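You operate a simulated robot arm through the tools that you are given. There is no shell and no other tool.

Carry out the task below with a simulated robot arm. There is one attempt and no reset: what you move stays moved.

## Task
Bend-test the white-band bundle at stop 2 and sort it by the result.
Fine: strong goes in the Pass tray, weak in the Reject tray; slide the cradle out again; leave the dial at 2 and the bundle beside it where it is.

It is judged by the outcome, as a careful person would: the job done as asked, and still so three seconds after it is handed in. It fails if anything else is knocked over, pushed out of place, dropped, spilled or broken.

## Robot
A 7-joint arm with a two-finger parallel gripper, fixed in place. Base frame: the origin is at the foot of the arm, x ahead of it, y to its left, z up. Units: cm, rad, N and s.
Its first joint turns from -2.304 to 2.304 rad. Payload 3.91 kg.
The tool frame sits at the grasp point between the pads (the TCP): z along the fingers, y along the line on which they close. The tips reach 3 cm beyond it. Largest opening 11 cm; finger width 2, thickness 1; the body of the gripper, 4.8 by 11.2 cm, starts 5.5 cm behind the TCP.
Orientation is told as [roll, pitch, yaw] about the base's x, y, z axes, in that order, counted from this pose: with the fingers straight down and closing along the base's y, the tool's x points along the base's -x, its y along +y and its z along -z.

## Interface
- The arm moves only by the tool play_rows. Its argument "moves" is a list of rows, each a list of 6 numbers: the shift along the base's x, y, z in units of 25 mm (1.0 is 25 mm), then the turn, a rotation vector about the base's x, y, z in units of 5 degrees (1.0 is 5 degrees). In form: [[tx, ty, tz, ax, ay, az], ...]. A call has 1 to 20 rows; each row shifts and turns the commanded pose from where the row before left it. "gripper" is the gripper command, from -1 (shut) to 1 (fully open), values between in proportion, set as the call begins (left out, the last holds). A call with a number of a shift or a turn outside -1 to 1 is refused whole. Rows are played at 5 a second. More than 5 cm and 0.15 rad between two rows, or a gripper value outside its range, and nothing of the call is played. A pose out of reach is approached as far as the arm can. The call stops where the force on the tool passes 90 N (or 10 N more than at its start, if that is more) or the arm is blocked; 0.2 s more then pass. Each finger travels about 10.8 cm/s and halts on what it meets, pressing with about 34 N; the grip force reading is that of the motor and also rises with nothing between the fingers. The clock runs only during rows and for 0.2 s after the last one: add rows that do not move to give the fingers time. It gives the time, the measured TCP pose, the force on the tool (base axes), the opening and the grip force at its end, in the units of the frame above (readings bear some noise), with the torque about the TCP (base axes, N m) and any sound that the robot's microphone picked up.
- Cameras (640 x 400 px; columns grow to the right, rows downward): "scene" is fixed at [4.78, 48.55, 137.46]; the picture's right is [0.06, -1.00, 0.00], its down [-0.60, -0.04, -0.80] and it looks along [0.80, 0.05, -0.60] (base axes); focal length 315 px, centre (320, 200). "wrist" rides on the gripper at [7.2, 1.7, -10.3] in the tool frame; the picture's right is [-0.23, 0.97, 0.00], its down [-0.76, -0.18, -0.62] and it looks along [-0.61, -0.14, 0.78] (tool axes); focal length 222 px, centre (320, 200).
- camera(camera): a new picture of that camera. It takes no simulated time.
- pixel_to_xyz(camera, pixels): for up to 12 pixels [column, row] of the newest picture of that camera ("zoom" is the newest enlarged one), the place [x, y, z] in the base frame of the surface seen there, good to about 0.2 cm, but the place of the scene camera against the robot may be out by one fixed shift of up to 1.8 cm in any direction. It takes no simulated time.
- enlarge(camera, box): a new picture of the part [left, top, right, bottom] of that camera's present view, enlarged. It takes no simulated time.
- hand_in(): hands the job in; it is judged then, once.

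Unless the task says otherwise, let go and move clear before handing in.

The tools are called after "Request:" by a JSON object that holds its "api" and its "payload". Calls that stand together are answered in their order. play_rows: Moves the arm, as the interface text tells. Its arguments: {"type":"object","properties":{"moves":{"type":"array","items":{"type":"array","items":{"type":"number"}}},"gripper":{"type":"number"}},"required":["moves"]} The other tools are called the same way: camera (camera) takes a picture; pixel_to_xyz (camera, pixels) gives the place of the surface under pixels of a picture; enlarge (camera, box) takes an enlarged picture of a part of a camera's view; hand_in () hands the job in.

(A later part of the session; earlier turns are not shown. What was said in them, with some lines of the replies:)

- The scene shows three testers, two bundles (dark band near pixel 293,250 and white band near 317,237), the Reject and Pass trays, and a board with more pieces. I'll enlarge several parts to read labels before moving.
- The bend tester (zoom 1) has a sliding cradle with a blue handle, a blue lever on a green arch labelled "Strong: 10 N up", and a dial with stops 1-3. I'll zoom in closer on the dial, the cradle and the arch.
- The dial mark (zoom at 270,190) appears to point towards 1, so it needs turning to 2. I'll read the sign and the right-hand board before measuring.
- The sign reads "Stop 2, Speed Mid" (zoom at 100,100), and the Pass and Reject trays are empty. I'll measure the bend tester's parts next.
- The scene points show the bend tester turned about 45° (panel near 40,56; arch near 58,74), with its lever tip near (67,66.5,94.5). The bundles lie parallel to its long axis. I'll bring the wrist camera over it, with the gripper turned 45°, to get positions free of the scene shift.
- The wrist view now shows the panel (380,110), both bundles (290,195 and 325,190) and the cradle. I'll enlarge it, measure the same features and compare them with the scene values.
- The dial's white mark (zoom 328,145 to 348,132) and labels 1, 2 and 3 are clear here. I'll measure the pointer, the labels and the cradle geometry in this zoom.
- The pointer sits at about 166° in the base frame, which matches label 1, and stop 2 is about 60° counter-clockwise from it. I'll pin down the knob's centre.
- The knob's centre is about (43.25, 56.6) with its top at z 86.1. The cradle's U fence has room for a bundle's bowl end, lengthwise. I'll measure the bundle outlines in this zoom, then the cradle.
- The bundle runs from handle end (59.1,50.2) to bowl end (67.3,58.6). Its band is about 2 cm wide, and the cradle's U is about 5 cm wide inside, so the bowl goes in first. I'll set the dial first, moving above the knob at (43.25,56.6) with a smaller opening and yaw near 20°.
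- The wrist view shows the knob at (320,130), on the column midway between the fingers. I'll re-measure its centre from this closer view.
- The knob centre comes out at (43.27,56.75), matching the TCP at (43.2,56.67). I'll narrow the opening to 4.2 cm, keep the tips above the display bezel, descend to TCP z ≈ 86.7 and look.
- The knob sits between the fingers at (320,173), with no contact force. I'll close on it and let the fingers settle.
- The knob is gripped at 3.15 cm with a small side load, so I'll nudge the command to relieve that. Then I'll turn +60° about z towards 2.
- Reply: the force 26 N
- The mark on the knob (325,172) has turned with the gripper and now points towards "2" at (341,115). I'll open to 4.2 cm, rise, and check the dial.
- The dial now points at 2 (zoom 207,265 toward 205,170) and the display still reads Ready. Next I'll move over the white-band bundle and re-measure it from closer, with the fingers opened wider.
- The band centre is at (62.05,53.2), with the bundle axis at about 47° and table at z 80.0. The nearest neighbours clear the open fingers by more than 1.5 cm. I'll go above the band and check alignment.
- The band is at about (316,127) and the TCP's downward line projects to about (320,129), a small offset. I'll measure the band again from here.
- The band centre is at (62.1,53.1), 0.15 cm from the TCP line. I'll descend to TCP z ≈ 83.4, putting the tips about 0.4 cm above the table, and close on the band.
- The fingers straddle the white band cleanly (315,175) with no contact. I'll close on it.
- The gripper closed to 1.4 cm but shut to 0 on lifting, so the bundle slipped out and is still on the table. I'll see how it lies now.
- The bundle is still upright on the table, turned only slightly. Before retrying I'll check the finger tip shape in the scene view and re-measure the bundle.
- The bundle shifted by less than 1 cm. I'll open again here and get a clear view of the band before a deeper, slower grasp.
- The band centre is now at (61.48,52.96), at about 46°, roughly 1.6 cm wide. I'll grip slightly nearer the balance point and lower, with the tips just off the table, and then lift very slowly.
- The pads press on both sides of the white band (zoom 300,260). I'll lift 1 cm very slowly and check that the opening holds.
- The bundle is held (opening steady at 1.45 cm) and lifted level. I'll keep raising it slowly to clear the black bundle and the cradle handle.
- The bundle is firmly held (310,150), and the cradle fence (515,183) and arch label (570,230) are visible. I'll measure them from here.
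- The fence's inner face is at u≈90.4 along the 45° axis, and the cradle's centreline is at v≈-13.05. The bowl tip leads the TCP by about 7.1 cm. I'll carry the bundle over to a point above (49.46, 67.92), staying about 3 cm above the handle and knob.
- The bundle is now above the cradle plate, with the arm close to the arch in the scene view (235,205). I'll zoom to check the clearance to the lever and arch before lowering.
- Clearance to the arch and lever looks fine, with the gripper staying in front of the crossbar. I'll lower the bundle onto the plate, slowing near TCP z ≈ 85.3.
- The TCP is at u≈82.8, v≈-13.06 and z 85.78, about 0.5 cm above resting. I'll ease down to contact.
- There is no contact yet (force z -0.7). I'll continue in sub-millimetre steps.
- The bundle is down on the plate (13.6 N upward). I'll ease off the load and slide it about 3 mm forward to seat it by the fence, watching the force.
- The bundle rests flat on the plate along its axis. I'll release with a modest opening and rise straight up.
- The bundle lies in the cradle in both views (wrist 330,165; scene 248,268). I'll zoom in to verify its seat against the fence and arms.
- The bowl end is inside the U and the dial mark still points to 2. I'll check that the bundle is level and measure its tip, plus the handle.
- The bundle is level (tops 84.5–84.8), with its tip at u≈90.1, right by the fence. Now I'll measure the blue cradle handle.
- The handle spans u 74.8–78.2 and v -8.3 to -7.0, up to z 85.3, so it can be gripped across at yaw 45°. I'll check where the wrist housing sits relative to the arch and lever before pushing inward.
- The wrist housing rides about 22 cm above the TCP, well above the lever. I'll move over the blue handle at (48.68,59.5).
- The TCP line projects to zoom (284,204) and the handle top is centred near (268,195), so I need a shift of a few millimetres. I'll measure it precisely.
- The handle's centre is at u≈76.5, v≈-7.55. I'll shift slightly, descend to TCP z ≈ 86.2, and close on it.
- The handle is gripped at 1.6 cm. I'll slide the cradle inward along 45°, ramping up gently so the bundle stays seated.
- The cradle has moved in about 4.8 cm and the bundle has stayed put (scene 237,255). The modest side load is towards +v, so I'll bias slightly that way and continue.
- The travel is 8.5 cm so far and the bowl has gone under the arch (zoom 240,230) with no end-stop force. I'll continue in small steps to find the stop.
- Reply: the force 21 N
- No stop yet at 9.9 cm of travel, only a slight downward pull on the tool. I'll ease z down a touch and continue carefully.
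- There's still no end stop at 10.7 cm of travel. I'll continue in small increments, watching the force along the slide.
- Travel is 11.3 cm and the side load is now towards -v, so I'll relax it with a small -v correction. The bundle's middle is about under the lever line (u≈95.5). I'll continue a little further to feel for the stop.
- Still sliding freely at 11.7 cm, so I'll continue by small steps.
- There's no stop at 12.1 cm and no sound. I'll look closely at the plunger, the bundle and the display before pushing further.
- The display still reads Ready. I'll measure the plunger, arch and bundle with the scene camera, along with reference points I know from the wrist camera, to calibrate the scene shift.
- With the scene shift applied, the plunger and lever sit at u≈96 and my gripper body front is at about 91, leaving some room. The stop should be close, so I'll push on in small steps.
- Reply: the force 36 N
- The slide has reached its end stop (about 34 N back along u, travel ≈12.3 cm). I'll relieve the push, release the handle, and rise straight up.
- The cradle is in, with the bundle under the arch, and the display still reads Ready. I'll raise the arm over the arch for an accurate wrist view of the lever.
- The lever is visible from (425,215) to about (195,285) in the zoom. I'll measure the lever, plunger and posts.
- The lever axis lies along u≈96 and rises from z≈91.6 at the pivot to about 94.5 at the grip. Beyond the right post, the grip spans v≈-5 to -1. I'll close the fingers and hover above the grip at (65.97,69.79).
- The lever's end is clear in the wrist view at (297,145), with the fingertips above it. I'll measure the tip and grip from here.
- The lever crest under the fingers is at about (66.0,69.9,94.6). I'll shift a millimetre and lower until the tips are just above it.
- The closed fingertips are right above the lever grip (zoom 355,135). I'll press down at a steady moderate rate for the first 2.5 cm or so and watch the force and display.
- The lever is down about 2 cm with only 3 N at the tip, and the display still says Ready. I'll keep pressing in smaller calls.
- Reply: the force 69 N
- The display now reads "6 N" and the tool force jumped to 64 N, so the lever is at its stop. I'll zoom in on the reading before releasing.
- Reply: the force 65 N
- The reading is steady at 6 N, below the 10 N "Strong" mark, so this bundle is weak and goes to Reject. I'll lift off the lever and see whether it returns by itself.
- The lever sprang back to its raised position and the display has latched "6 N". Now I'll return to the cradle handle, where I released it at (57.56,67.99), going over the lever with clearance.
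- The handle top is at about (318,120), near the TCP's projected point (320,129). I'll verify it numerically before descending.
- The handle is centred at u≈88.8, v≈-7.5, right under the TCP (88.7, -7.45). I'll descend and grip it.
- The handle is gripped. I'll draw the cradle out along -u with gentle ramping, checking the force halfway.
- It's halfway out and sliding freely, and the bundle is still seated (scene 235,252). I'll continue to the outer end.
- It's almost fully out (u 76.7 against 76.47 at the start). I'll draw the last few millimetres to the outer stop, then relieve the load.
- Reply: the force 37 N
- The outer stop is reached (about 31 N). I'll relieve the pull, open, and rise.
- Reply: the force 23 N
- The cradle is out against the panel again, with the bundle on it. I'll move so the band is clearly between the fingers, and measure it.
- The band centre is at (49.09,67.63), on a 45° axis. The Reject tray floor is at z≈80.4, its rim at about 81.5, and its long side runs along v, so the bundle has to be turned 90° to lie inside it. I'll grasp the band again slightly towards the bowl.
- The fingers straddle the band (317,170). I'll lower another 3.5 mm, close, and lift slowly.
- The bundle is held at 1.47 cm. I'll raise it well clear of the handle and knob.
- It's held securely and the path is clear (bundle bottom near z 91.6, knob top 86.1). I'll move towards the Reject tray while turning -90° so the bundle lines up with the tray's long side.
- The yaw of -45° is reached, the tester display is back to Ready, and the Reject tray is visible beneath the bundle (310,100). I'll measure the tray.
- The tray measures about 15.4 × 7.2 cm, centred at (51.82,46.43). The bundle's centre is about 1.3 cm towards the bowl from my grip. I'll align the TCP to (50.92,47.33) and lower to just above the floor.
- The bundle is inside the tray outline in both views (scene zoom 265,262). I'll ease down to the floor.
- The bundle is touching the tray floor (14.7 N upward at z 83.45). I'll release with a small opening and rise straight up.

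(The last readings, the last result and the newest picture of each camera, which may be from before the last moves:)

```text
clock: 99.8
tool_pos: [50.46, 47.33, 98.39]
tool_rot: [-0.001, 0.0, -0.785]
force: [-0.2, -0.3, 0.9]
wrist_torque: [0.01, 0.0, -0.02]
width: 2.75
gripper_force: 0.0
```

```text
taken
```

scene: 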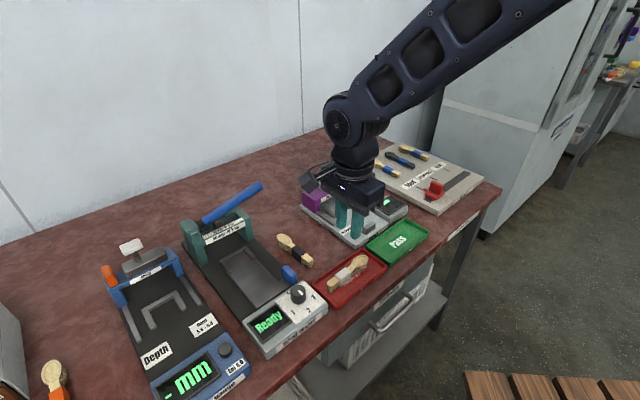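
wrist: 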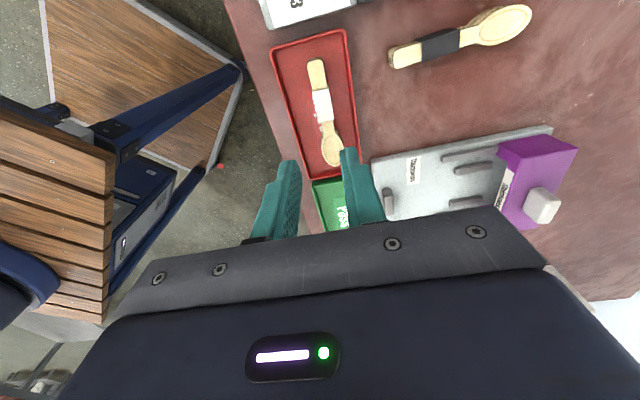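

The white-band bundle lies flat in the Reject tray (scene 347,272). I'll move the arm up and clear and do a final check of the dial, cradle and black bundle.

Request:
{"api": "play_rows", "payload": {"moves": [[-0.2, -0.3, 0.9, 0, 0, 0.5], [-0.2, -0.5, 0.9, 0, 0, 1], [0, -0.8, 0.9, 0, 0, 1], [0.1, -0.9, 0.8, 0, 0, 1], [0.2, -0.9, 0.6, 0, 0, 1], [0.2, -0.9, 0.4, 0, 0, 1], [0.3, -0.9, 0.2, 0, 0, 1], [0.3, -0.9, 0, 0, 0, 1], [0, 0, 0, 0, 0, 0]]}}

Request:
{"api": "camera", "payload": {"camera": "scene"}}

Request:
{"api": "enlarge", "payload": {"camera": "scene", "box": [170, 170, 330, 350]}}

Request:
{"api": "enlarge", "payload": {"camera": "scene", "box": [260, 200, 440, 330]}}

```text
clock: 101.8
tool_pos: [52.31, 32.31, 110.11]
tool_rot: [0.0, -0.002, -0.125]
force: [-0.2, 0.2, 0.1]
wrist_torque: [0.02, 0.04, -0.03]
width: 2.74
gripper_force: 0.0
```

```text
taken
```

scene: 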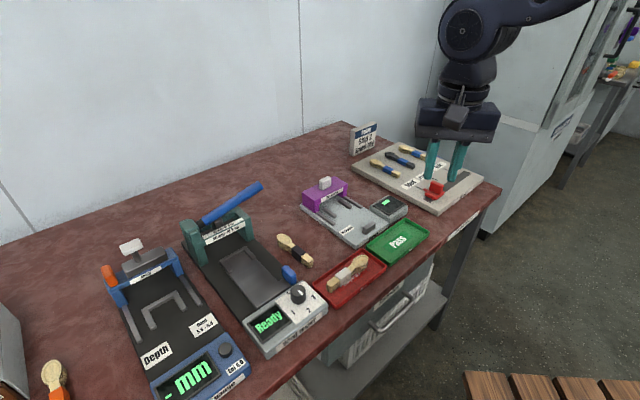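

```text
2.22 times, centred on (250, 260) of scene
```

zoom: 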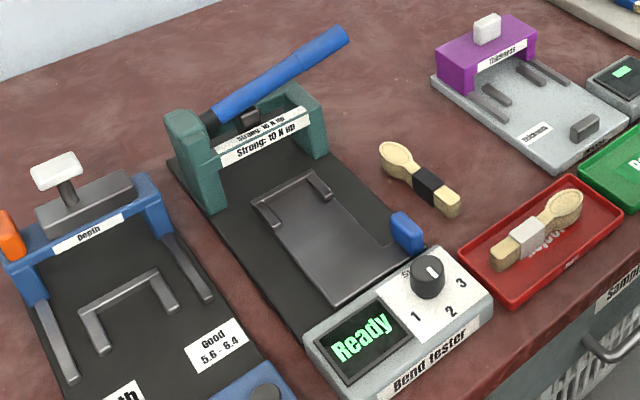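

```text
3.08 times, centred on (350, 265) of scene
```

zoom: 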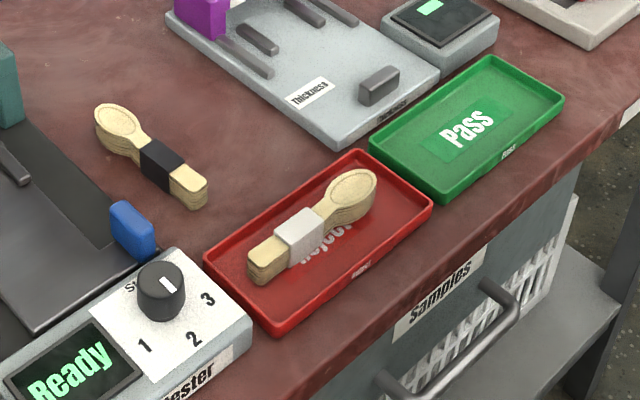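

The final views show:
- **Bundle:** the white-band bundle (6 N, weak) lies inside the Reject tray at zoom (315,225).
- **Tester:** the cradle is fully out, the lever is up and the dial mark points to 2.
- **Black-band bundle:** it is where it was, at zoom (150,155).

The arm is clear, so I'm handing in.

Request:
{"api": "hand_in", "payload": {}}

```text
The job is handed in.
```

The white-band bundle read 6 N at stop 2, below the 10 N "Strong" mark. That makes it weak, so I put it in the Reject tray.

The cradle is fully out again, the lever is up and the dial is at 2. The black-band bundle beside the tester was not touched. The arm is clear and the job is handed in.

- **Slip:** on my first lift the bundle slipped out of the gripper and stayed on the table, shifted by less than 1 cm. A lower, slower grip held, and I saw no damage.
- **Press speed:** the sign also said "Speed Mid", and I saw no speed setting on the tester. I pressed the lever at a moderate rate with one short pause before the stop.
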